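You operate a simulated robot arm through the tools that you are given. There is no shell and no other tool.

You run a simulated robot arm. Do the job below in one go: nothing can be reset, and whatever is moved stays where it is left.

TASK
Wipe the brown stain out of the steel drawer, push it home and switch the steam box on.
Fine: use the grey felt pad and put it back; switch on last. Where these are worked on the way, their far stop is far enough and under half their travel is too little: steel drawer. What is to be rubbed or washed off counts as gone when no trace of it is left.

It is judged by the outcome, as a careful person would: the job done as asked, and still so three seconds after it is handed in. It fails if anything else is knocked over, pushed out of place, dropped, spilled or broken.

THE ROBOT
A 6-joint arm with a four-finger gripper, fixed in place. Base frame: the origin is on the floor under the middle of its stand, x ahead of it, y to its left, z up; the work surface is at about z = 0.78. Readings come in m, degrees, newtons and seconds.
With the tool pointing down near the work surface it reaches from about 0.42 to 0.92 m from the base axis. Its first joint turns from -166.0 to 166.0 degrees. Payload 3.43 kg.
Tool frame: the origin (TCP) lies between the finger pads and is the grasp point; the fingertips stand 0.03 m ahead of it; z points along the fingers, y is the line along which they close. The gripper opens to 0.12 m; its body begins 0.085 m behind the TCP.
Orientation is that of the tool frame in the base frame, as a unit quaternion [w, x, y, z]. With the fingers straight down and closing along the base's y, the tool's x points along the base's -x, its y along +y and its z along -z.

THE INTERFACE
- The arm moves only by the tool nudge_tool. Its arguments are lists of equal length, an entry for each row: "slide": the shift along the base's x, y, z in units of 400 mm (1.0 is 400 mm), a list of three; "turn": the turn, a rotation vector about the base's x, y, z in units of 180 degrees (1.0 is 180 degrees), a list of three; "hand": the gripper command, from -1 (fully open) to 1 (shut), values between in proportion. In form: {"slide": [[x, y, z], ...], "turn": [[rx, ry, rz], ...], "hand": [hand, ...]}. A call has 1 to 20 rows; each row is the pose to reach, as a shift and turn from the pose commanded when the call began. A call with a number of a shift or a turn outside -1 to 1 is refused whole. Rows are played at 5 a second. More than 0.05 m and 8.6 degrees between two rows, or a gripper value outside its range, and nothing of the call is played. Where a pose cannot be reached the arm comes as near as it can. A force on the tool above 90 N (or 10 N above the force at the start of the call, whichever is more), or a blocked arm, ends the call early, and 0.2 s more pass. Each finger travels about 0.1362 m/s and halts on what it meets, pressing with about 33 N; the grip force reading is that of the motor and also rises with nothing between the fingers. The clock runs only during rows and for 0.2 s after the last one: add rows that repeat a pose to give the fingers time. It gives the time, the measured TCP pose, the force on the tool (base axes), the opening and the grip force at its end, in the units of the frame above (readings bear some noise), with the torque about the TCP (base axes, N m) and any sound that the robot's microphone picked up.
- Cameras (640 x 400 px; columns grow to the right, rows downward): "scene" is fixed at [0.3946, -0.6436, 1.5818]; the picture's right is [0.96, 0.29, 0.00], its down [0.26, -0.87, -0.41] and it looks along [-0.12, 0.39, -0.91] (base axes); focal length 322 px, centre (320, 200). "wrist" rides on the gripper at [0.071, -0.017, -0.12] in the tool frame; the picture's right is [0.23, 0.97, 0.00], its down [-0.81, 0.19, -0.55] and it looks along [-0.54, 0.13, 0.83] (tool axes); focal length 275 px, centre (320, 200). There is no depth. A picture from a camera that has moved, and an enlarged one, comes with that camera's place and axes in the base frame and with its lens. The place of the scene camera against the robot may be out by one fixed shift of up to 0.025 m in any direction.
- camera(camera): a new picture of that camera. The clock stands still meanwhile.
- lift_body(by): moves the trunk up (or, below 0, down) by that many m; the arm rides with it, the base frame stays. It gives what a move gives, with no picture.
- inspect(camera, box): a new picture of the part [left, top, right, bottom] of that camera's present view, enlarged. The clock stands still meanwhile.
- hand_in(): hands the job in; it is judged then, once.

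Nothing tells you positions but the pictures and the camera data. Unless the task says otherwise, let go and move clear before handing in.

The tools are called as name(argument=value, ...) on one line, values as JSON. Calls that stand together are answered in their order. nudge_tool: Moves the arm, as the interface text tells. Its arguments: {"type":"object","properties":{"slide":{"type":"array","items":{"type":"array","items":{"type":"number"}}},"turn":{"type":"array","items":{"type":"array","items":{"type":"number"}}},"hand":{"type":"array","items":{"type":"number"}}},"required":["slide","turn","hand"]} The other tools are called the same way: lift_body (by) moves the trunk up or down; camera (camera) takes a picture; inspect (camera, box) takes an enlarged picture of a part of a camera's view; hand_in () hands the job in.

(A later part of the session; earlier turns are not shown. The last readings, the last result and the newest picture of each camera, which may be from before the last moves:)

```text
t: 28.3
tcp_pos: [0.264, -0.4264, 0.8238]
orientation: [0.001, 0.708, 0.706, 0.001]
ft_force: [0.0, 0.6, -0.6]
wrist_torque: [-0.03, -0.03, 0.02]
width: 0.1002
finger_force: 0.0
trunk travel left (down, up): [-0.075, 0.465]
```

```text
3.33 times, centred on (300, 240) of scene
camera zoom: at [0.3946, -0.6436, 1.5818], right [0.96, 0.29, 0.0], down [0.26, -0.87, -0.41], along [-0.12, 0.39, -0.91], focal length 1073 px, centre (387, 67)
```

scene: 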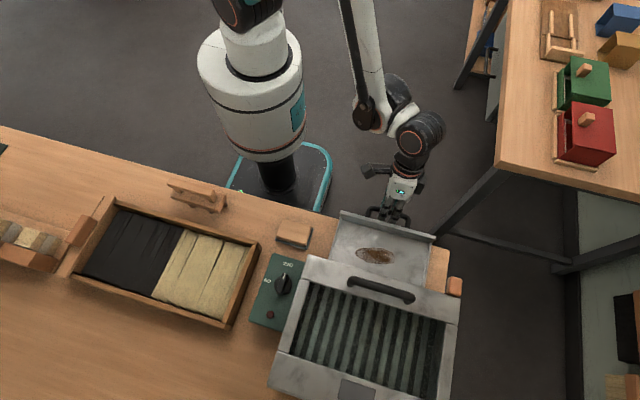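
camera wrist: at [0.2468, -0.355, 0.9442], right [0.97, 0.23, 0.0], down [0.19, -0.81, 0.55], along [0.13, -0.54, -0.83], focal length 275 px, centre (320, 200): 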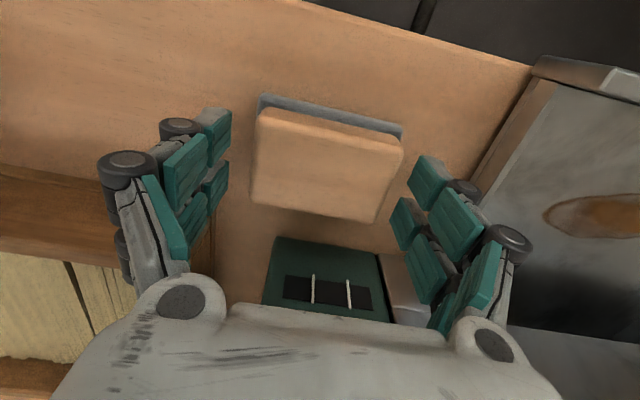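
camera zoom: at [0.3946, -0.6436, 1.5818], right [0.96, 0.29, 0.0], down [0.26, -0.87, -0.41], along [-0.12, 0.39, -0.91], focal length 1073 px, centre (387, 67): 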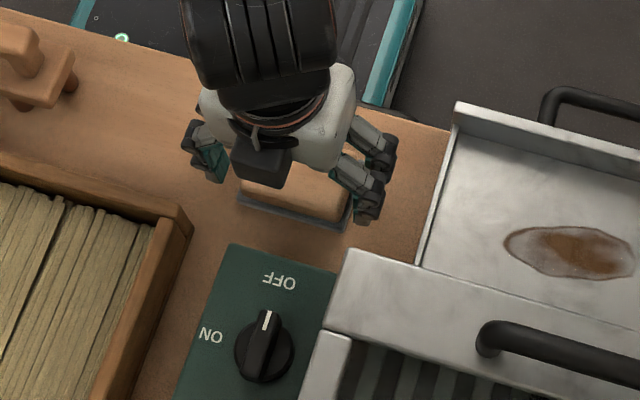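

Everything is clear and centred, so I'll close on the wooden block.

nudge_tool(slide=[[0, 0.004, 0], [0, 0.004, 0], [0, 0.004, 0], [0, 0.004, 0]], turn=[[0, 0, 0], [0, 0, 0], [0, 0, 0], [0, 0, 0]], hand=[-0.4, 0.0, 1, 1])

camera(camera="wrist")

```text
t: 29.3
tcp_pos: [0.2655, -0.4246, 0.8264]
orientation: [0.001, 0.707, 0.707, 0.0]
ft_force: [0.9, -0.2, 3.0]
wrist_torque: [-0.02, -0.15, 0.04]
width: 0.0775
finger_force: 32.8
trunk travel left (down, up): [-0.075, 0.465]
```

```text
taken
camera wrist: at [0.247, -0.3529, 0.9452], right [0.97, 0.23, 0.0], down [0.19, -0.81, 0.55], along [0.13, -0.54, -0.83], focal length 275 px, centre (320, 200)
```

wrist: 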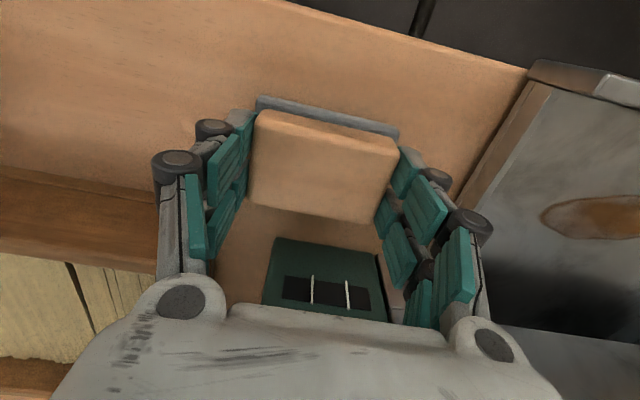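

The pad is gripped (width 77.5 mm). I'll lift it straight up.

nudge_tool(slide=[[0, 0, 0.03], [0, 0, 0.1], [0, 0, 0.2], [0, 0, 0.3], [0, 0, 0.4], [0, 0, 0.4]], turn=[[0, 0, 0], [0, 0, 0], [0, 0, 0], [0, 0, 0], [0, 0, 0], [0, 0, 0]], hand=[1, 1, 1, 1, 1, 1])

camera(camera="wrist")

inspect(camera="scene", box=[220, 140, 460, 320])

```text
t: 30.7
tcp_pos: [0.2631, -0.4186, 0.9888]
orientation: [0.0, 0.707, 0.707, -0.001]
ft_force: [-0.5, 0.3, -0.8]
wrist_torque: [-0.02, -0.01, -0.02]
width: 0.0777
finger_force: 33.3
trunk travel left (down, up): [-0.075, 0.465]
```

```text
taken
camera wrist: at [0.2458, -0.3477, 1.1082], right [0.97, 0.23, 0.0], down [0.19, -0.81, 0.55], along [0.13, -0.54, -0.83], focal length 275 px, centre (320, 200)
```

wrist: 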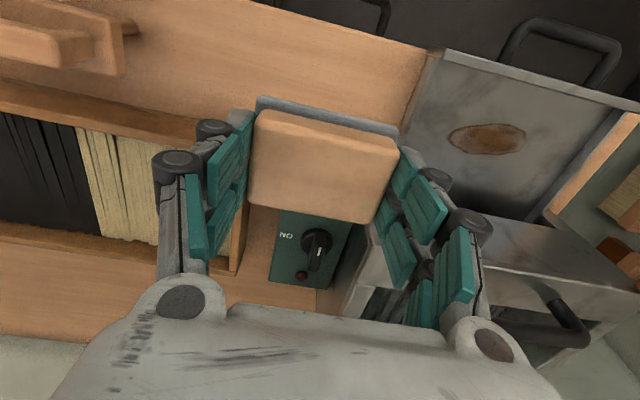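

```text
2.22 times, centred on (340, 230) of scene
camera zoom: at [0.3946, -0.6436, 1.5818], right [0.96, 0.29, 0.0], down [0.26, -0.87, -0.41], along [-0.12, 0.39, -0.91], focal length 715 px, centre (276, 133)
```

zoom: 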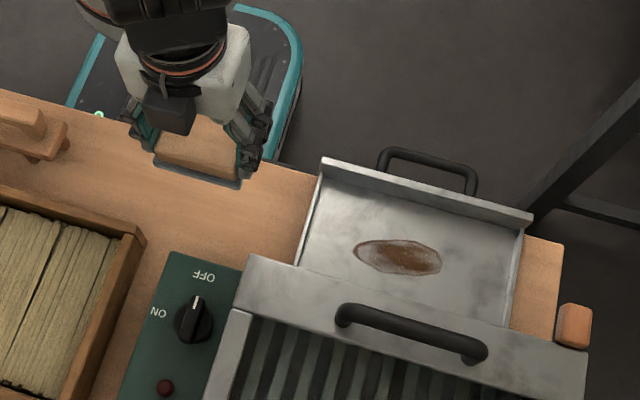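

The pad is held securely, so I'll carry it at height to above the stain.

nudge_tool(slide=[[0.08, 0, 0], [0.18, 0, 0], [0.28, 0, 0], [0.38, 0, 0], [0.46, 0, 0], [0.525, 0, 0], [0.525, 0, -0.08], [0.525, 0, -0.16], [0.525, 0, -0.16]], turn=[[0, 0, 0], [0, 0, 0], [0, 0, 0], [0, 0, 0], [0, 0, 0], [0, 0, 0], [0, 0, 0], [0, 0, 0], [0, 0, 0]], hand=[1, 1, 1, 1, 1, 1, 1, 1, 1])

camera(camera="wrist")

inspect(camera="scene", box=[280, 160, 480, 320])

```text
t: 32.7
tcp_pos: [0.4752, -0.4225, 0.9216]
orientation: [0.0, 0.708, 0.706, 0.0]
ft_force: [0.4, 0.6, -1.1]
wrist_torque: [0.02, 0.01, 0.03]
width: 0.0777
finger_force: 33.0
trunk travel left (down, up): [-0.075, 0.465]
```

```text
taken
camera wrist: at [0.458, -0.351, 1.0402], right [0.97, 0.23, 0.0], down [0.19, -0.81, 0.55], along [0.13, -0.54, -0.83], focal length 275 px, centre (320, 200)
```

wrist: 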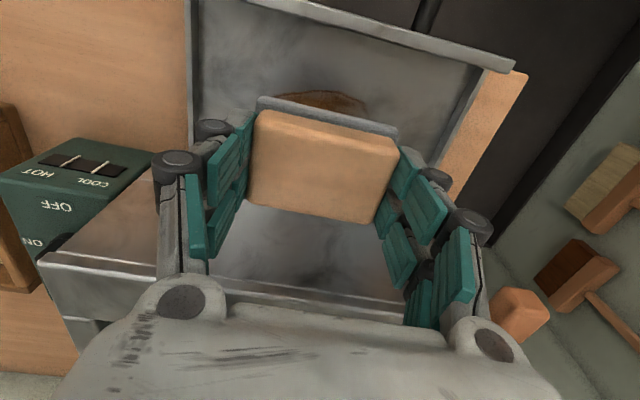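

```text
2.50 times, centred on (380, 240) of scene
camera zoom: at [0.3946, -0.6436, 1.5818], right [0.96, 0.29, 0.0], down [0.26, -0.87, -0.41], along [-0.12, 0.39, -0.91], focal length 805 px, centre (170, 100)
```

zoom: 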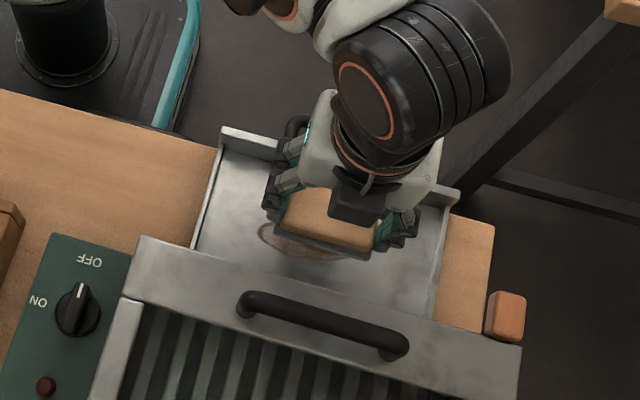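

The stain's centre is at about (0.472, -0.423), directly under the pad. I'll lower to just above the drawer floor, then feel for contact in small steps.

nudge_tool(slide=[[0, 0, -0.06], [0, 0, -0.12], [0, 0, -0.18], [0, 0, -0.18]], turn=[[0, 0, 0], [0, 0, 0], [0, 0, 0], [0, 0, 0]], hand=[1, 1, 1, 1])

camera(camera="wrist")

inspect(camera="scene", box=[280, 160, 480, 320])

```text
t: 33.7
tcp_pos: [0.474, -0.4241, 0.8496]
orientation: [0.0, 0.708, 0.706, 0.0]
ft_force: [-0.3, -0.9, -0.4]
wrist_torque: [0.0, -0.01, 0.02]
width: 0.0775
finger_force: 32.6
trunk travel left (down, up): [-0.075, 0.465]
```

```text
taken
camera wrist: at [0.4565, -0.354, 0.9688], right [0.97, 0.23, 0.0], down [0.19, -0.81, 0.55], along [0.13, -0.54, -0.83], focal length 275 px, centre (320, 200)
```

wrist: 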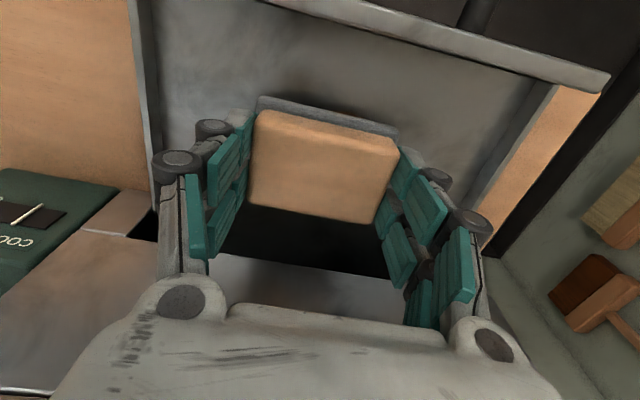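

```text
2.50 times, centred on (380, 240) of scene
camera zoom: at [0.3946, -0.6436, 1.5818], right [0.96, 0.29, 0.0], down [0.26, -0.87, -0.41], along [-0.12, 0.39, -0.91], focal length 805 px, centre (170, 100)
```

zoom: 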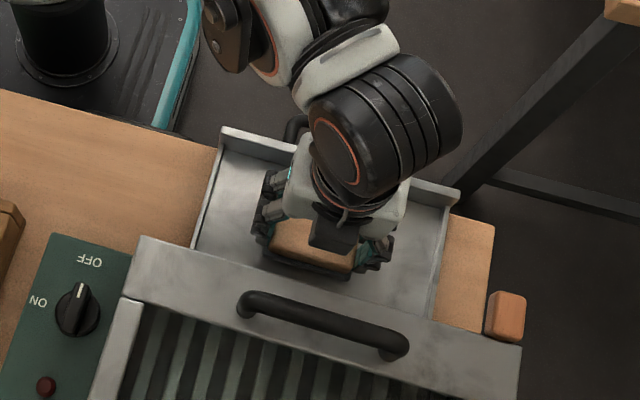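

nudge_tool(slide=[[0, 0, -0.01], [0, 0, -0.02], [0, 0, -0.028], [0, 0, -0.034], [0, 0, -0.034]], turn=[[0, 0, 0], [0, 0, 0], [0, 0, 0], [0, 0, 0], [0, 0, 0]], hand=[1, 1, 1, 1, 1])

```text
t: 34.9
tcp_pos: [0.4752, -0.4231, 0.8376]
orientation: [0.0, 0.707, 0.707, 0.001]
ft_force: [3.6, -2.1, 10.0]
wrist_torque: [-0.08, -0.15, 0.04]
width: 0.0773
finger_force: 33.7
trunk travel left (down, up): [-0.075, 0.465]
```

The felt touched the drawer floor at TCP z 0.8376 with 10 N. I'll start with a short stroke along x and watch the force.

nudge_tool(slide=[[-0.025, 0, 0], [-0.05, 0, 0], [-0.075, 0, 0], [-0.05, 0, 0], [-0.025, 0, 0], [0, 0, 0]], turn=[[0, 0, 0], [0, 0, 0], [0, 0, 0], [0, 0, 0], [0, 0, 0], [0, 0, 0]], hand=[1, 1, 1, 1, 1, 1])

camera(camera="wrist")

```text
t: 36.3
tcp_pos: [0.4747, -0.424, 0.8368]
orientation: [0.0, 0.709, 0.705, 0.0]
ft_force: [-7.7, -0.1, 21.4]
wrist_torque: [0.05, 0.57, -0.02]
width: 0.0779
finger_force: 33.3
trunk travel left (down, up): [-0.075, 0.465]
```

```text
taken
camera wrist: at [0.4567, -0.3524, 0.9569], right [0.97, 0.23, 0.0], down [0.19, -0.81, 0.55], along [0.13, -0.54, -0.83], focal length 275 px, centre (320, 200)
```

wrist: 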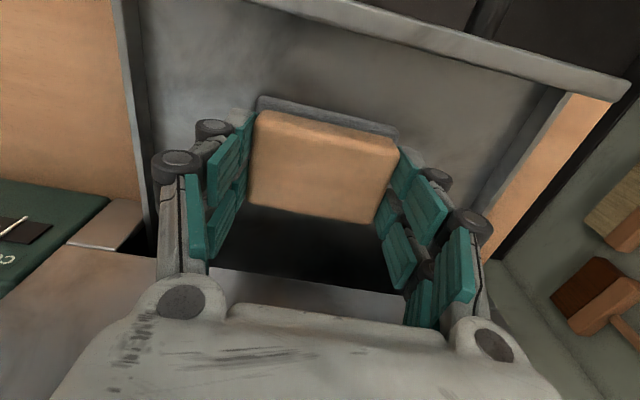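

The contact force is a steady 21 N, so I'll wipe the whole stain with strokes across x and small y offsets.

nudge_tool(slide=[[0.0375, 0, 0], [0.075, 0, 0], [0.075, 0.02, 0], [0.0375, 0.02, 0], [0, 0.02, 0], [-0.0375, 0.02, 0], [-0.075, 0.02, 0], [-0.075, 0, 0], [-0.075, -0.02, 0], [-0.0375, -0.02, 0], [0, -0.02, 0], [0.0375, -0.02, 0], [0.075, -0.02, 0], [0.075, 0, 0], [0.0375, 0, 0], [0, 0, 0], [-0.0375, 0, 0], [-0.075, 0, 0], [-0.0375, 0, 0], [0, 0, 0]], turn=[[0, 0, 0], [0, 0, 0], [0, 0, 0], [0, 0, 0], [0, 0, 0], [0, 0, 0], [0, 0, 0], [0, 0, 0], [0, 0, 0], [0, 0, 0], [0, 0, 0], [0, 0, 0], [0, 0, 0], [0, 0, 0], [0, 0, 0], [0, 0, 0], [0, 0, 0], [0, 0, 0], [0, 0, 0], [0, 0, 0]], hand=[1, 1, 1, 1, 1, 1, 1, 1, 1, 1, 1, 1, 1, 1, 1, 1, 1, 1, 1, 1])

camera(camera="wrist")

```text
t: 40.5
tcp_pos: [0.4767, -0.423, 0.8388]
orientation: [0.0, 0.707, 0.707, 0.001]
ft_force: [-0.3, 0.6, -1.5]
wrist_torque: [0.02, -0.01, -0.03]
width: 0.0777
finger_force: 33.9
trunk travel left (down, up): [-0.075, 0.465]
```

```text
taken
camera wrist: at [0.4594, -0.3512, 0.9575], right [0.97, 0.23, 0.0], down [0.19, -0.81, 0.55], along [0.13, -0.54, -0.83], focal length 275 px, centre (320, 200)
```

wrist: 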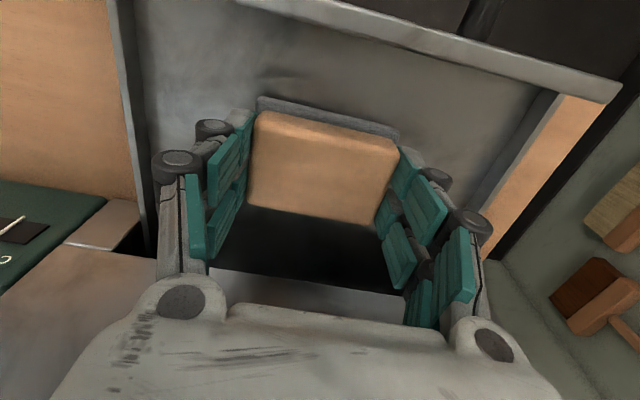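

nudge_tool(slide=[[0, 0, 0.08], [0, 0, 0.18], [0, 0.08, 0.3], [0, 0.18, 0.35], [0, 0.28, 0.35], [0, 0.28, 0.35]], turn=[[0, 0, 0], [0, 0, 0], [0, 0, 0], [0, 0, 0], [0, 0, 0], [0, 0, 0]], hand=[1, 1, 1, 1, 1, 1])

camera(camera="wrist")

inspect(camera="scene", box=[300, 180, 460, 300])

```text
refused: row 3 steps farther than a row can; nothing moved
```

```text
taken
camera wrist: at [0.4594, -0.3512, 0.9575], right [0.97, 0.23, 0.0], down [0.19, -0.81, 0.55], along [0.13, -0.54, -0.83], focal length 275 px, centre (320, 200)
```

wrist: 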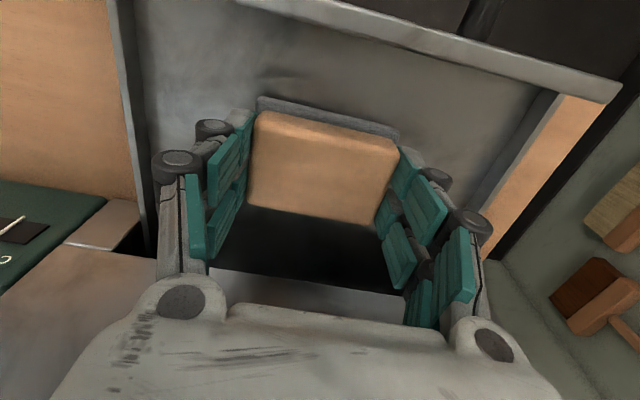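

```text
3.33 times, centred on (380, 240) of scene
camera zoom: at [0.3946, -0.6436, 1.5818], right [0.96, 0.29, 0.0], down [0.26, -0.87, -0.41], along [-0.12, 0.39, -0.91], focal length 1073 px, centre (120, 67)
```

zoom: 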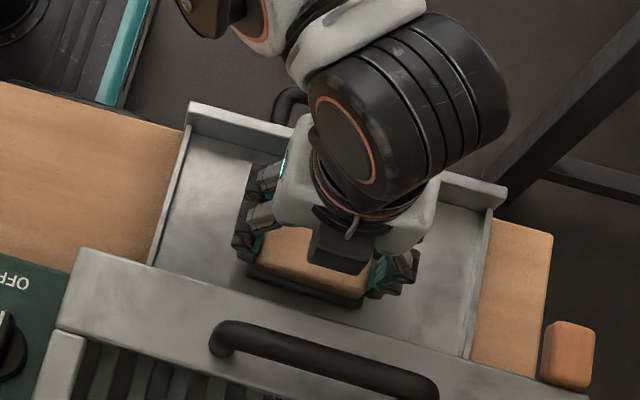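

That call was refused for an over-long step and nothing moved. I'll lift the pad and back off with smaller steps to see whether the stain is gone.

nudge_tool(slide=[[0, 0, 0.08], [0, 0, 0.18], [0, 0.04, 0.28], [0, 0.12, 0.34], [0, 0.22, 0.35], [0, 0.28, 0.35], [0, 0.28, 0.35]], turn=[[0, 0, 0], [0, 0, 0], [0, 0, 0], [0, 0, 0], [0, 0, 0], [0, 0, 0], [0, 0, 0]], hand=[1, 1, 1, 1, 1, 1, 1])

camera(camera="wrist")

inspect(camera="scene", box=[300, 180, 460, 300])

```text
t: 42.1
tcp_pos: [0.475, -0.3096, 0.9779]
orientation: [0.001, 0.708, 0.706, 0.001]
ft_force: [-0.4, -0.2, -0.4]
wrist_torque: [-0.03, 0.01, 0.0]
width: 0.0772
finger_force: 33.0
trunk travel left (down, up): [-0.075, 0.465]
```

```text
taken
camera wrist: at [0.459, -0.2385, 1.0969], right [0.97, 0.23, 0.0], down [0.19, -0.81, 0.55], along [0.13, -0.54, -0.83], focal length 275 px, centre (320, 200)
```

wrist: 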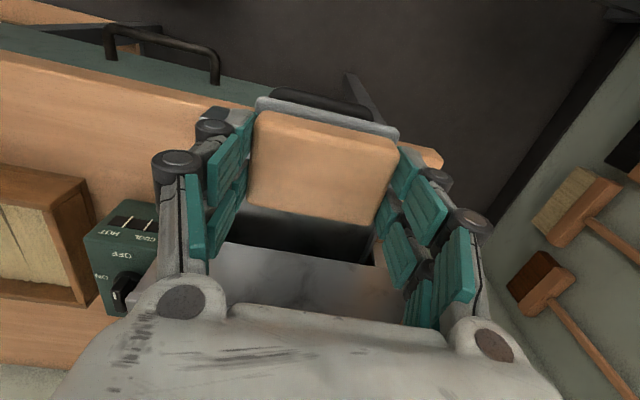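

```text
3.33 times, centred on (380, 240) of scene
camera zoom: at [0.3946, -0.6436, 1.5818], right [0.96, 0.29, 0.0], down [0.26, -0.87, -0.41], along [-0.12, 0.39, -0.91], focal length 1073 px, centre (120, 67)
```

zoom: 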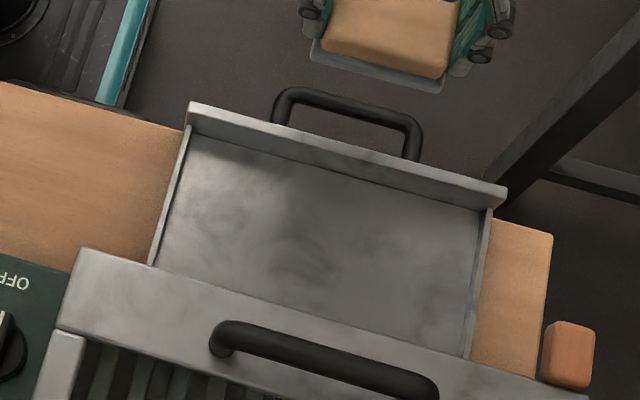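

The stain appears to be gone. I'll zoom in hard to check for any faint trace.

inspect(camera="scene", box=[335, 215, 425, 275])

inspect(camera="scene", box=[355, 230, 405, 265])

```text
6.67 times, centred on (380, 245) of scene
camera zoom: at [0.3946, -0.6436, 1.5818], right [0.96, 0.29, 0.0], down [0.26, -0.87, -0.41], along [-0.12, 0.39, -0.91], focal length 2146 px, centre (-80, -100)
```

zoom: 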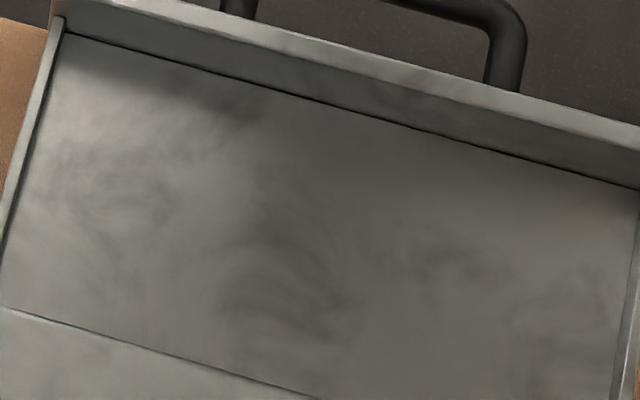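

```text
11.43 times, centred on (380, 248) of scene
camera zoom: at [0.3946, -0.6436, 1.5818], right [0.96, 0.29, 0.0], down [0.26, -0.87, -0.41], along [-0.12, 0.39, -0.91], focal length 3678 px, centre (-366, -343)
```

zoom: 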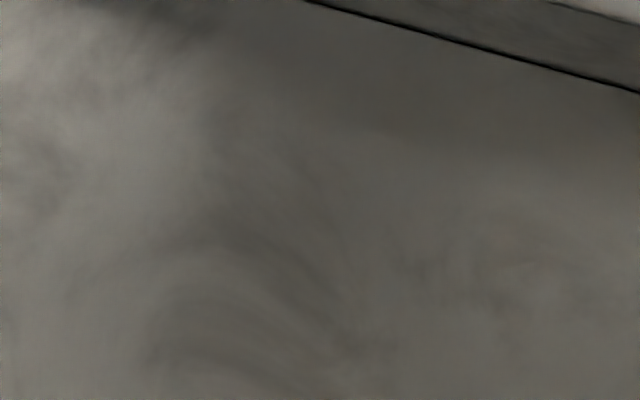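

No trace of brown remains, only the metal's own mottling. I'll carry the pad back over its home spot, then recheck the drawer with the gripper out of the way.

nudge_tool(slide=[[-0.0875, -0.0467, 0.024], [-0.175, -0.0933, 0.024], [-0.2625, -0.14, 0.024], [-0.35, -0.1867, 0.024], [-0.4375, -0.2333, 0.024], [-0.525, -0.28, 0.024], [-0.525, -0.28, 0.024], [-0.525, -0.28, 0.024]], turn=[[0, 0, 0], [0, 0, 0], [0, 0, 0], [0, 0, 0], [0, 0, 0], [0, 0, 0], [0, 0, 0], [0, 0, 0]], hand=[1, 1, 1, 1, 1, 1, 1, 1])

camera(camera="wrist")

inspect(camera="scene", box=[320, 195, 440, 275])

inspect(camera="wrist", box=[400, 40, 640, 200])

```text
t: 43.9
tcp_pos: [0.265, -0.4225, 0.9869]
orientation: [0.0, 0.708, 0.706, 0.002]
ft_force: [0.4, -0.5, -0.3]
wrist_torque: [0.0, -0.02, 0.01]
width: 0.0776
finger_force: 32.8
trunk travel left (down, up): [-0.075, 0.465]
```

```text
taken
camera wrist: at [0.248, -0.3514, 1.1059], right [0.97, 0.23, 0.0], down [0.19, -0.81, 0.55], along [0.13, -0.54, -0.83], focal length 275 px, centre (320, 200)
```

wrist: 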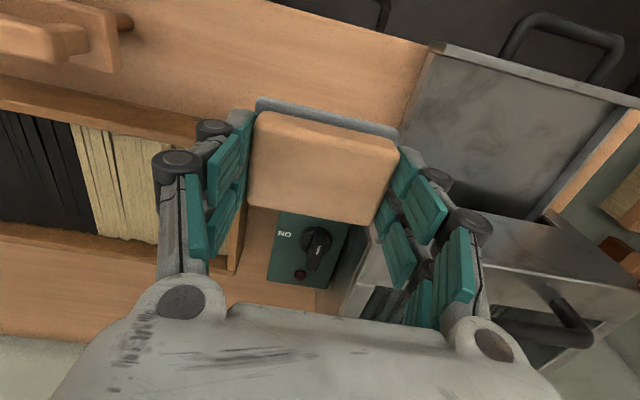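

```text
5.00 times, centred on (380, 235) of scene
camera zoom: at [0.3946, -0.6436, 1.5818], right [0.96, 0.29, 0.0], down [0.26, -0.87, -0.41], along [-0.12, 0.39, -0.91], focal length 1609 px, centre (20, 25)
```

zoom: 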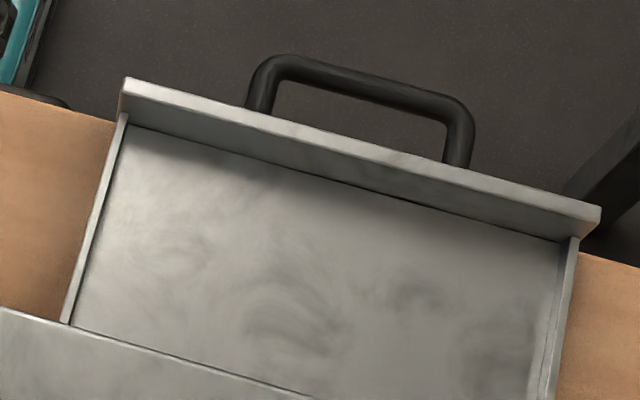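

```text
2.50 times, centred on (520, 120) of wrist
camera zoom: at [0.248, -0.3514, 1.1059], right [0.97, 0.23, 0.0], down [0.19, -0.81, 0.55], along [0.13, -0.54, -0.83], focal length 688 px, centre (-180, 400)
```

zoom: 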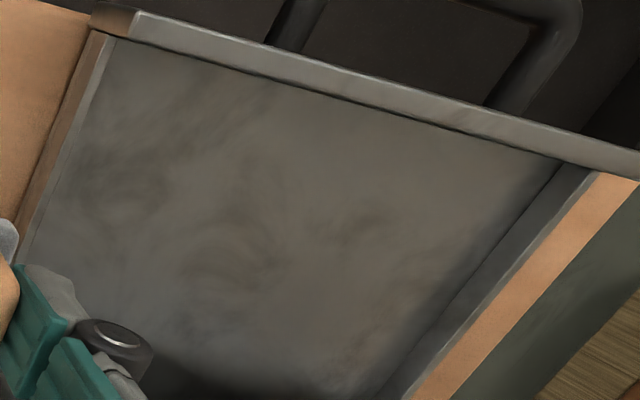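

The drawer floor is clean. I'll lower the pad onto its original spot.

nudge_tool(slide=[[0, 0, -0.1], [0, 0, -0.2], [0, 0, -0.29], [0, 0, -0.36], [0, 0, -0.375], [0, 0, -0.375]], turn=[[0, 0, 0], [0, 0, 0], [0, 0, 0], [0, 0, 0], [0, 0, 0], [0, 0, 0]], hand=[1, 1, 1, 1, 1, 1])

camera(camera="wrist")

```text
t: 45.3
tcp_pos: [0.2634, -0.4229, 0.8342]
orientation: [0.001, 0.708, 0.706, 0.0]
ft_force: [-0.4, 0.0, -2.1]
wrist_torque: [0.0, -0.02, 0.03]
width: 0.0775
finger_force: 32.3
trunk travel left (down, up): [-0.075, 0.465]
```

```text
taken
camera wrist: at [0.245, -0.3516, 0.9544], right [0.97, 0.23, 0.0], down [0.19, -0.81, 0.55], along [0.13, -0.54, -0.83], focal length 275 px, centre (320, 200)
```

wrist: 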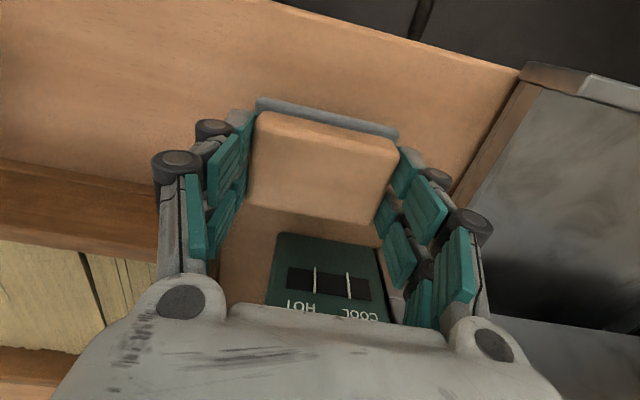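

nudge_tool(slide=[[0.002, -0.002, -0.006], [0.002, -0.002, -0.012], [0.002, -0.002, -0.016], [0.002, -0.002, -0.016]], turn=[[0, 0, 0], [0, 0, 0], [0, 0, 0], [0, 0, 0]], hand=[1, 1, 1, 1])

```text
t: 46.3
tcp_pos: [0.2659, -0.4254, 0.8307]
orientation: [0.0, 0.708, 0.707, 0.001]
ft_force: [-0.2, 0.1, -0.5]
wrist_torque: [-0.03, -0.01, 0.02]
width: 0.0776
finger_force: 33.1
trunk travel left (down, up): [-0.075, 0.465]
```

nudge_tool(slide=[[0, 0, -0.003], [0, 0, -0.006], [0, 0, -0.009], [0, 0, -0.009]], turn=[[0, 0, 0], [0, 0, 0], [0, 0, 0], [0, 0, 0]], hand=[1, 1, 1, 1])

```text
t: 47.3
tcp_pos: [0.2659, -0.4233, 0.8266]
orientation: [0.001, 0.708, 0.706, 0.001]
ft_force: [0.7, -0.9, -1.3]
wrist_torque: [0.02, 0.01, 0.01]
width: 0.0773
finger_force: 33.2
trunk travel left (down, up): [-0.075, 0.465]
```

nudge_tool(slide=[[0, 0, -0.0025], [0, 0, -0.005], [0, 0, -0.005]], turn=[[0, 0, 0], [0, 0, 0], [0, 0, 0]], hand=[1, 1, 1])

```text
t: 48.1
tcp_pos: [0.2658, -0.4246, 0.8248]
orientation: [0.001, 0.708, 0.706, 0.0]
ft_force: [4.8, -6.3, 18.7]
wrist_torque: [-0.33, -0.41, -0.03]
width: 0.0775
finger_force: 32.8
trunk travel left (down, up): [-0.075, 0.465]
```

The pad is resting on the bench with firm contact. I'll ease the pressure, release it and rise.

nudge_tool(slide=[[0, 0, 0.003], [0, 0, 0.003], [0, 0, 0.003], [0, 0, 0.003], [0, 0, 0.05], [0, 0, 0.13], [0, 0, 0.22], [0, 0, 0.31], [0, 0, 0.4], [0, 0, 0.4]], turn=[[0, 0, 0], [0, 0, 0], [0, 0, 0], [0, 0, 0], [0, 0, 0], [0, 0, 0], [0, 0, 0], [0, 0, 0], [0, 0, 0], [0, 0, 0]], hand=[1, 0.0, -0.5, -0.667, -0.667, -0.667, -0.667, -0.667, -0.667, -0.667])

camera(camera="wrist")

inspect(camera="wrist", box=[240, 40, 400, 200])

camera(camera="scene")

```text
t: 50.3
tcp_pos: [0.2653, -0.4251, 0.986]
orientation: [0.001, 0.708, 0.706, 0.0]
ft_force: [-0.1, 0.8, -0.9]
wrist_torque: [-0.02, 0.0, -0.03]
width: 0.1002
finger_force: 0.0
trunk travel left (down, up): [-0.075, 0.465]
```

```text
taken
camera wrist: at [0.2481, -0.3533, 1.1053], right [0.97, 0.23, 0.0], down [0.19, -0.81, 0.55], along [0.13, -0.54, -0.83], focal length 275 px, centre (320, 200)
```

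wrist: 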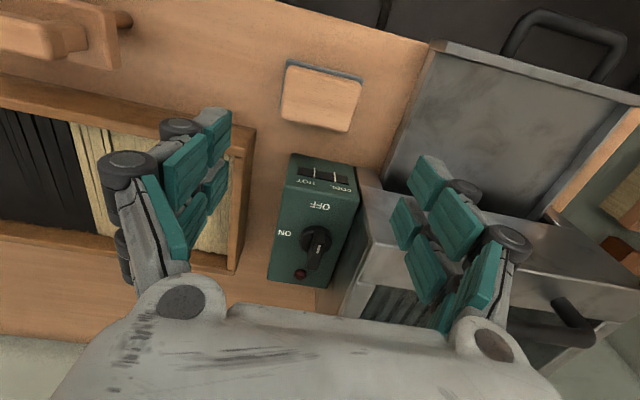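

```text
2.50 times, centred on (320, 120) of wrist
camera zoom: at [0.2481, -0.3533, 1.1053], right [0.97, 0.23, 0.0], down [0.19, -0.81, 0.55], along [0.13, -0.54, -0.83], focal length 688 px, centre (320, 400)
```

zoom: 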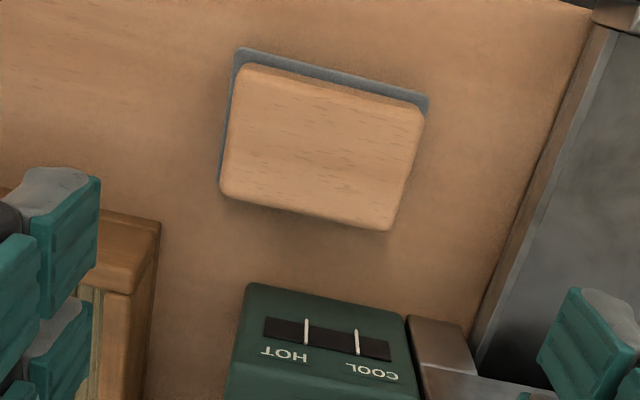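

```text
taken
```

scene: 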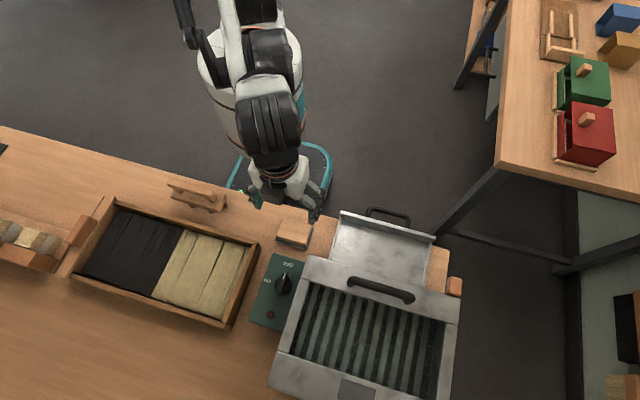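

The pad is back exactly where it was. Next I'll close the fingers, move in front of the drawer handle (bar now near y -0.312) and come down outside it.

nudge_tool(slide=[[0.067, 0.0547, 0], [0.134, 0.109, 0], [0.2016, 0.164, 0], [0.269, 0.219, 0], [0.336, 0.273, 0], [0.403, 0.328, 0], [0.47, 0.383, 0], [0.5375, 0.4375, 0], [0.5375, 0.4375, -0.08], [0.5375, 0.4375, -0.16], [0.5375, 0.4375, -0.24], [0.5375, 0.4375, -0.24]], turn=[[0, 0, 0], [0, 0, 0], [0, 0, 0], [0, 0, 0], [0, 0, 0], [0, 0, 0], [0, 0, 0], [0, 0, 0], [0, 0, 0], [0, 0, 0], [0, 0, 0], [0, 0, 0]], hand=[-0.667, -0.5, 0, 0.5, 0.95, 0.95, 0.95, 0.95, 0.95, 0.95, 0.95, 0.95])

camera(camera="wrist")

inspect(camera="scene", box=[300, 140, 480, 280])

```text
t: 52.9
tcp_pos: [0.4807, -0.2482, 0.8886]
orientation: [0.0, 0.707, 0.707, 0.001]
ft_force: [0.3, 0.6, 0.6]
wrist_torque: [0.01, 0.01, 0.03]
width: 0.003
finger_force: 0.0
trunk travel left (down, up): [-0.075, 0.465]
```

```text
taken
camera wrist: at [0.4619, -0.1768, 1.008], right [0.97, 0.23, 0.0], down [0.19, -0.81, 0.55], along [0.13, -0.54, -0.83], focal length 275 px, centre (320, 200)
```

wrist: 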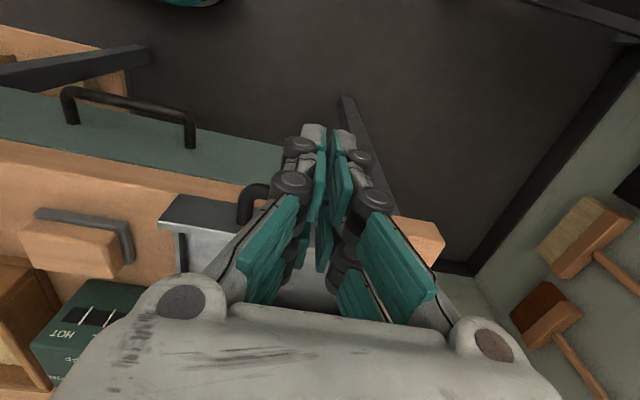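

```text
2.86 times, centred on (390, 210) of scene
camera zoom: at [0.3946, -0.6436, 1.5818], right [0.96, 0.29, 0.0], down [0.26, -0.87, -0.41], along [-0.12, 0.39, -0.91], focal length 920 px, centre (120, 171)
```

zoom: 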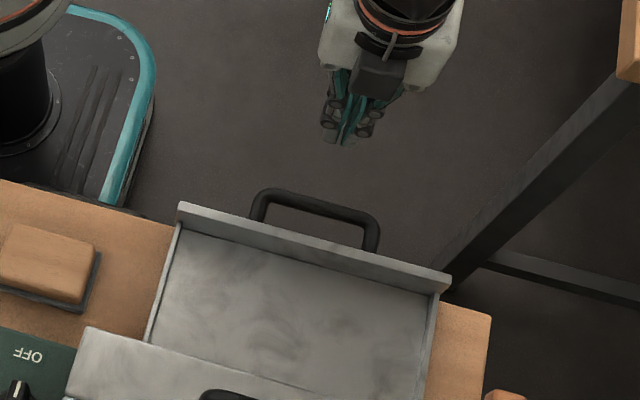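

nudge_tool(slide=[[0, 0.01, -0.06], [0, 0.02, -0.12], [0, 0.02, -0.166], [0, 0.02, -0.166]], turn=[[0, 0, 0], [0, 0, 0], [0, 0, 0], [0, 0, 0]], hand=[0.95, 0.95, 0.95, 0.95])

camera(camera="wrist")

inspect(camera="scene", box=[300, 140, 480, 280])

```text
t: 53.9
tcp_pos: [0.4797, -0.2401, 0.8222]
orientation: [0.0, 0.708, 0.707, 0.0]
ft_force: [-0.4, 0.1, -0.2]
wrist_torque: [0.0, 0.01, 0.0]
width: 0.003
finger_force: 0.1
trunk travel left (down, up): [-0.075, 0.465]
```

```text
taken
camera wrist: at [0.4623, -0.1693, 0.9411], right [0.97, 0.23, 0.0], down [0.19, -0.81, 0.55], along [0.13, -0.54, -0.83], focal length 275 px, centre (320, 200)
```

wrist: 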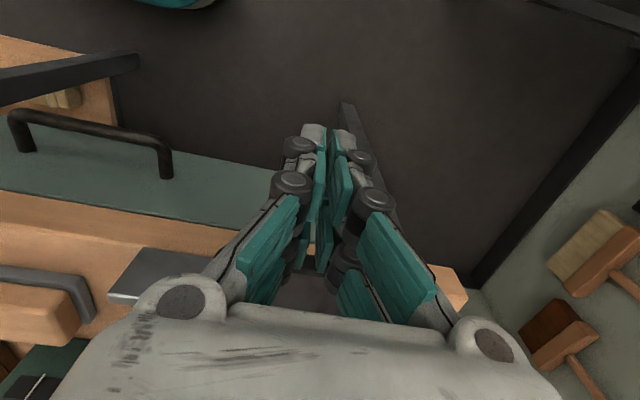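

```text
2.86 times, centred on (390, 210) of scene
camera zoom: at [0.3946, -0.6436, 1.5818], right [0.96, 0.29, 0.0], down [0.26, -0.87, -0.41], along [-0.12, 0.39, -0.91], focal length 920 px, centre (120, 171)
```

zoom: 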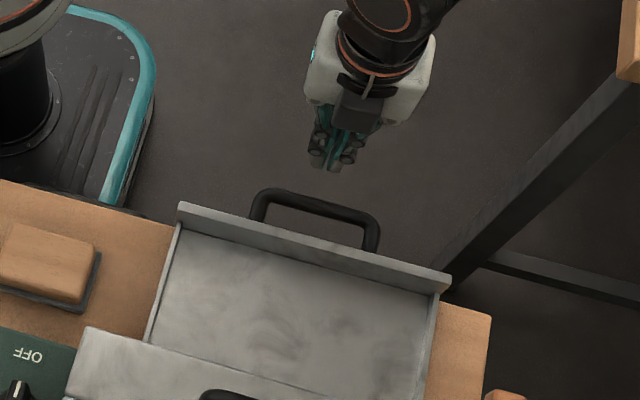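

The closed fingertips are aligned with the middle of the handle at bar height. I'll push towards -y.

nudge_tool(slide=[[0, -0.05, 0], [0, -0.1, 0], [0, -0.14, 0], [0, -0.18, 0], [0, -0.22, 0], [0, -0.25, 0]], turn=[[0, 0, 0], [0, 0, 0], [0, 0, 0], [0, 0, 0], [0, 0, 0], [0, 0, 0]], hand=[0.95, 0.95, 0.95, 0.95, 0.95, 0.95])

inspect(camera="scene", box=[300, 160, 480, 300])

```text
t: 55.3
tcp_pos: [0.4799, -0.3402, 0.8242]
orientation: [0.001, 0.708, 0.707, 0.001]
ft_force: [0.2, 1.7, -3.0]
wrist_torque: [0.15, 0.06, 0.0]
width: 0.0031
finger_force: 0.1
trunk travel left (down, up): [-0.075, 0.465]
```

```text
2.86 times, centred on (390, 230) of scene
camera zoom: at [0.3946, -0.6436, 1.5818], right [0.96, 0.29, 0.0], down [0.26, -0.87, -0.41], along [-0.12, 0.39, -0.91], focal length 920 px, centre (120, 114)
```

zoom: 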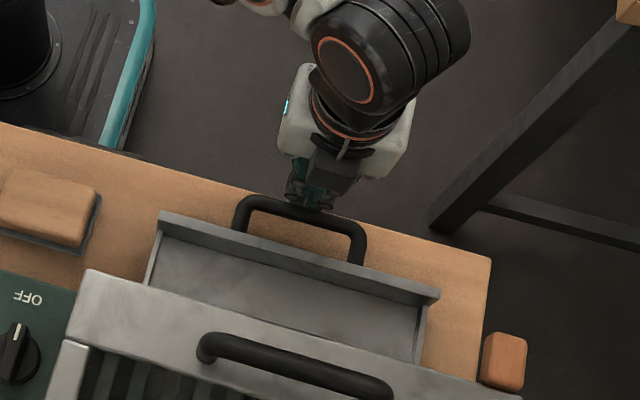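

nudge_tool(slide=[[0, -0.04, 0], [0, -0.08, 0], [0, -0.12, 0], [0, -0.16, 0], [0, -0.16, 0]], turn=[[0, 0, 0], [0, 0, 0], [0, 0, 0], [0, 0, 0], [0, 0, 0]], hand=[0.95, 0.95, 0.95, 0.95, 0.95])

inspect(camera="scene", box=[300, 160, 480, 300])

camera(camera="wrist")

```text
t: 56.5
tcp_pos: [0.4802, -0.4062, 0.8215]
orientation: [0.001, 0.708, 0.706, 0.002]
ft_force: [-0.4, -1.4, -0.7]
wrist_torque: [-0.01, 0.01, -0.02]
width: 0.003
finger_force: 0.1
trunk travel left (down, up): [-0.075, 0.465]
```

```text
2.86 times, centred on (390, 230) of scene
camera zoom: at [0.3946, -0.6436, 1.5818], right [0.96, 0.29, 0.0], down [0.26, -0.87, -0.41], along [-0.12, 0.39, -0.91], focal length 920 px, centre (120, 114)
```

zoom: 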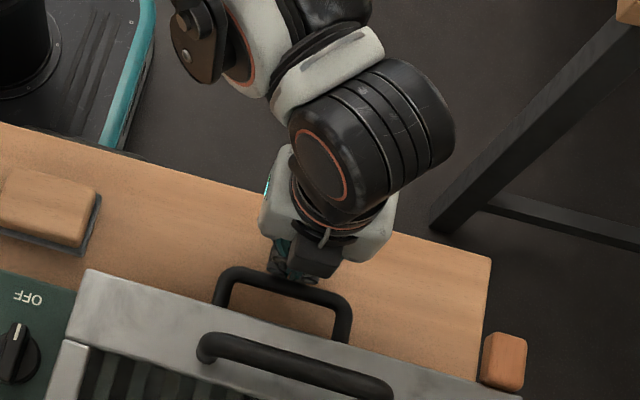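

```text
taken
camera wrist: at [0.4632, -0.3351, 0.941], right [0.97, 0.23, 0.0], down [0.19, -0.81, 0.55], along [0.13, -0.54, -0.83], focal length 275 px, centre (320, 200)
```

wrist: 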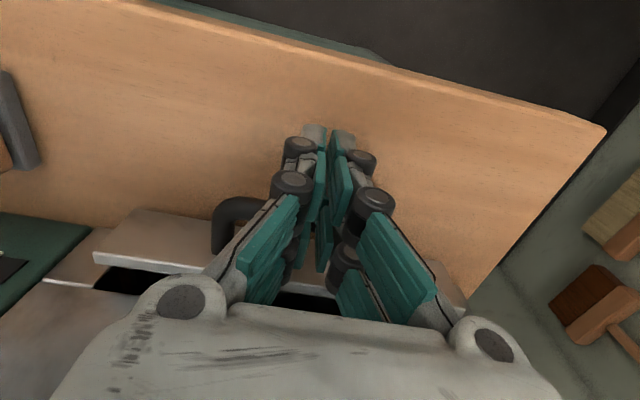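

nudge_tool(slide=[[0, -0.015, 0], [0, -0.03, 0], [0, -0.045, 0], [0, -0.045, 0]], turn=[[0, 0, 0], [0, 0, 0], [0, 0, 0], [0, 0, 0]], hand=[0.95, 0.95, 0.95, 0.95])

inspect(camera="scene", box=[300, 160, 480, 300])

```text
t: 57.5
tcp_pos: [0.4801, -0.4236, 0.8218]
orientation: [0.001, 0.707, 0.707, 0.0]
ft_force: [0.4, 0.5, 0.6]
wrist_torque: [0.02, 0.01, 0.03]
width: 0.0028
finger_force: 0.1
trunk travel left (down, up): [-0.075, 0.465]
```

```text
2.86 times, centred on (390, 230) of scene
camera zoom: at [0.3946, -0.6436, 1.5818], right [0.96, 0.29, 0.0], down [0.26, -0.87, -0.41], along [-0.12, 0.39, -0.91], focal length 920 px, centre (120, 114)
```

zoom: 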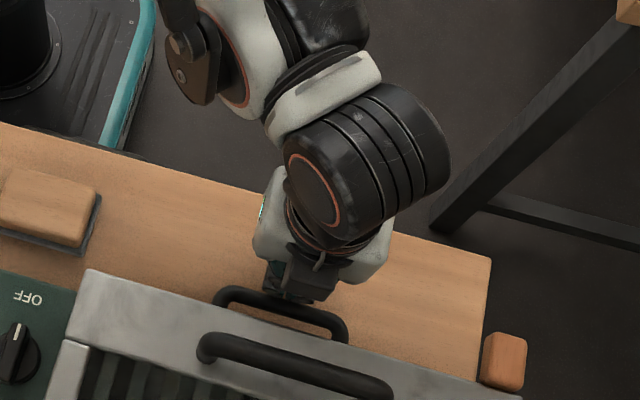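

Nearly home; by the picture about 7 mm remains. I'll continue in small steps until the stop is felt.

nudge_tool(slide=[[0, -0.006, 0], [0, -0.012, 0], [0, -0.018, 0], [0, -0.018, 0]], turn=[[0, 0, 0], [0, 0, 0], [0, 0, 0], [0, 0, 0]], hand=[0.95, 0.95, 0.95, 0.95])

inspect(camera="scene", box=[300, 160, 480, 300])

```text
t: 58.5
tcp_pos: [0.4812, -0.429, 0.824]
orientation: [0.0, 0.707, 0.707, 0.0]
ft_force: [2.1, 19.2, -2.1]
wrist_torque: [0.32, 0.03, 0.06]
width: 0.006
finger_force: 0.1
trunk travel left (down, up): [-0.075, 0.465]
```

```text
2.86 times, centred on (390, 230) of scene
camera zoom: at [0.3946, -0.6436, 1.5818], right [0.96, 0.29, 0.0], down [0.26, -0.87, -0.41], along [-0.12, 0.39, -0.91], focal length 920 px, centre (120, 114)
```

zoom: 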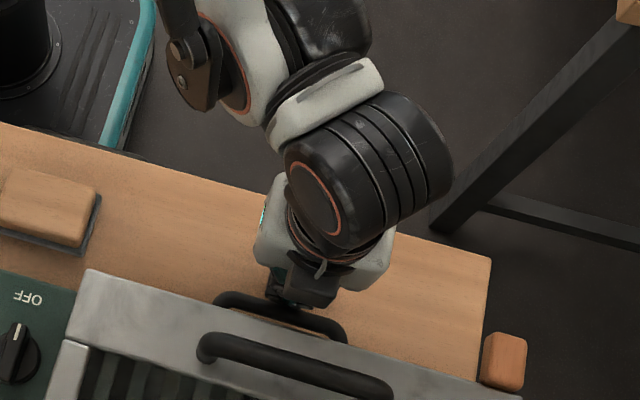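

nudge_tool(slide=[[0, -0.003, 0], [0, -0.003, 0]], turn=[[0, 0, 0], [0, 0, 0]], hand=[0.95, 0.95])

```text
t: 59.1
tcp_pos: [0.483, -0.4296, 0.824]
orientation: [0.001, 0.707, 0.707, 0.001]
ft_force: [14.2, 35.8, -2.9]
wrist_torque: [0.57, -0.19, 0.42]
width: 0.0059
finger_force: 33.2
trunk travel left (down, up): [-0.075, 0.465]
```

The drawer is hard against its stop (36 N with no further travel). I'll back straight off, rise and check that it stayed shut.

nudge_tool(slide=[[0, 0.02, 0], [0, 0.06, 0], [0, 0.12, 0], [0, 0.2, 0.05], [0, 0.28, 0.14], [0, 0.34, 0.24], [0, 0.38, 0.34], [0, 0.4, 0.44], [0, 0.4, 0.54], [0, 0.4, 0.54]], turn=[[0, 0, 0], [0, 0, 0], [0, 0, 0], [0, 0, 0], [0, 0, 0], [0, 0, 0], [0, 0, 0], [0, 0, 0], [0, 0, 0], [0, 0, 0]], hand=[0.95, 0.95, 0.95, 0.95, 0.95, 0.95, 0.95, 0.95, 0.95, 0.95])

camera(camera="wrist")

inspect(camera="scene", box=[230, 210, 480, 400])

```text
t: 61.3
tcp_pos: [0.484, -0.2704, 1.0385]
orientation: [0.001, 0.708, 0.707, 0.0]
ft_force: [-0.9, -0.3, 0.3]
wrist_torque: [-0.03, -0.05, 0.05]
width: 0.0029
finger_force: 0.1
trunk travel left (down, up): [-0.075, 0.465]
```

```text
taken
camera wrist: at [0.4661, -0.199, 1.1583], right [0.97, 0.23, 0.0], down [0.19, -0.81, 0.55], along [0.13, -0.54, -0.83], focal length 275 px, centre (320, 200)
```

wrist: 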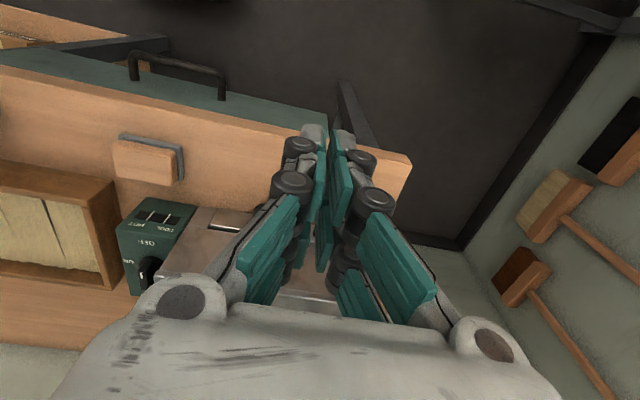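

```text
2.11 times, centred on (355, 305) of scene
camera zoom: at [0.3946, -0.6436, 1.5818], right [0.96, 0.29, 0.0], down [0.26, -0.87, -0.41], along [-0.12, 0.39, -0.91], focal length 678 px, centre (246, -21)
```

zoom: 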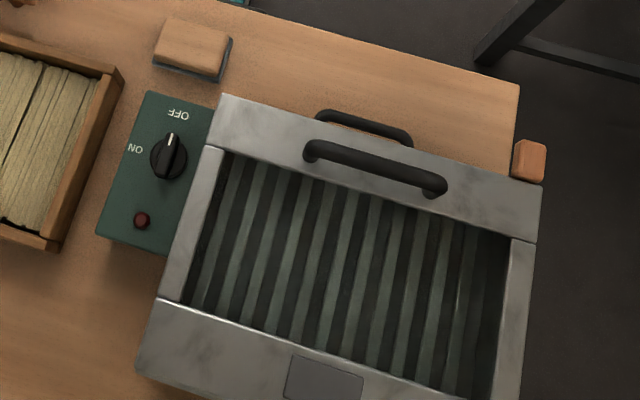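

The drawer is shut just as at the start and nothing else has moved. The knob sits at about (0.291, -0.553) on the green box with its pointer at OFF, and ON is a quarter turn counter-clockwise from above. I'll move in for a closer look at the knob.

nudge_tool(slide=[[-0.066, -0.063, 0], [-0.132, -0.127, 0], [-0.199, -0.19, 0], [-0.265, -0.253, 0], [-0.331, -0.317, 0], [-0.397, -0.38, 0], [-0.464, -0.443, 0], [-0.53, -0.5065, 0], [-0.53, -0.5065, -0.06], [-0.53, -0.5065, -0.121], [-0.53, -0.5065, -0.121]], turn=[[0, 0, 0], [0, 0, 0], [0, 0, 0], [0, 0, 0], [0, 0, 0], [0, 0, 0], [0, 0, 0], [0, 0, 0], [0, 0, 0], [0, 0, 0], [0, 0, 0]], hand=[0.95, 0.95, 0.95, 0.95, 0.95, 0.5, 0, -0.5, -0.9, -0.9, -0.9])

camera(camera="wrist")

inspect(camera="wrist", box=[250, 120, 400, 270])

inspect(camera="scene", box=[245, 245, 325, 335])

```text
t: 63.7
tcp_pos: [0.2677, -0.4756, 0.9906]
orientation: [0.001, 0.708, 0.706, 0.0]
ft_force: [1.1, -0.9, 0.1]
wrist_torque: [0.0, 0.0, 0.01]
width: 0.114
finger_force: 0.0
trunk travel left (down, up): [-0.075, 0.465]
```

```text
taken
camera wrist: at [0.2506, -0.4045, 1.1104], right [0.97, 0.23, 0.0], down [0.19, -0.81, 0.55], along [0.13, -0.54, -0.83], focal length 275 px, centre (320, 200)
```

wrist: 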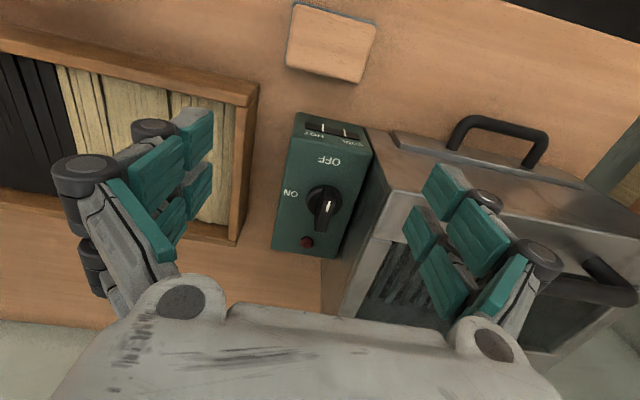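

```text
2.67 times, centred on (325, 195) of wrist
camera zoom: at [0.2506, -0.4045, 1.1104], right [0.97, 0.23, 0.0], down [0.19, -0.81, 0.55], along [0.13, -0.54, -0.83], focal length 734 px, centre (307, 213)
```

zoom: 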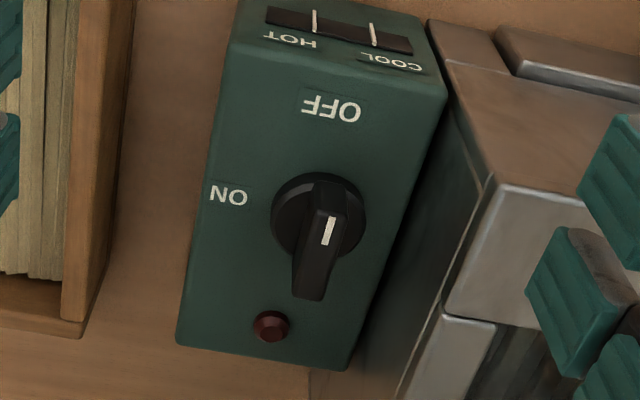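

```text
4.44 times, centred on (285, 290) of scene
camera zoom: at [0.3946, -0.6436, 1.5818], right [0.96, 0.29, 0.0], down [0.26, -0.87, -0.41], along [-0.12, 0.39, -0.91], focal length 1430 px, centre (476, -200)
```

zoom: 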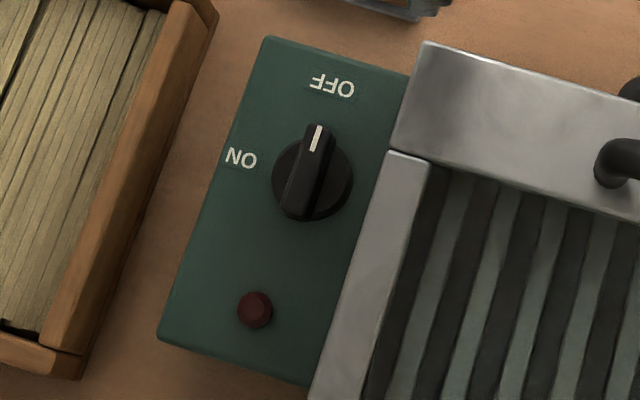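

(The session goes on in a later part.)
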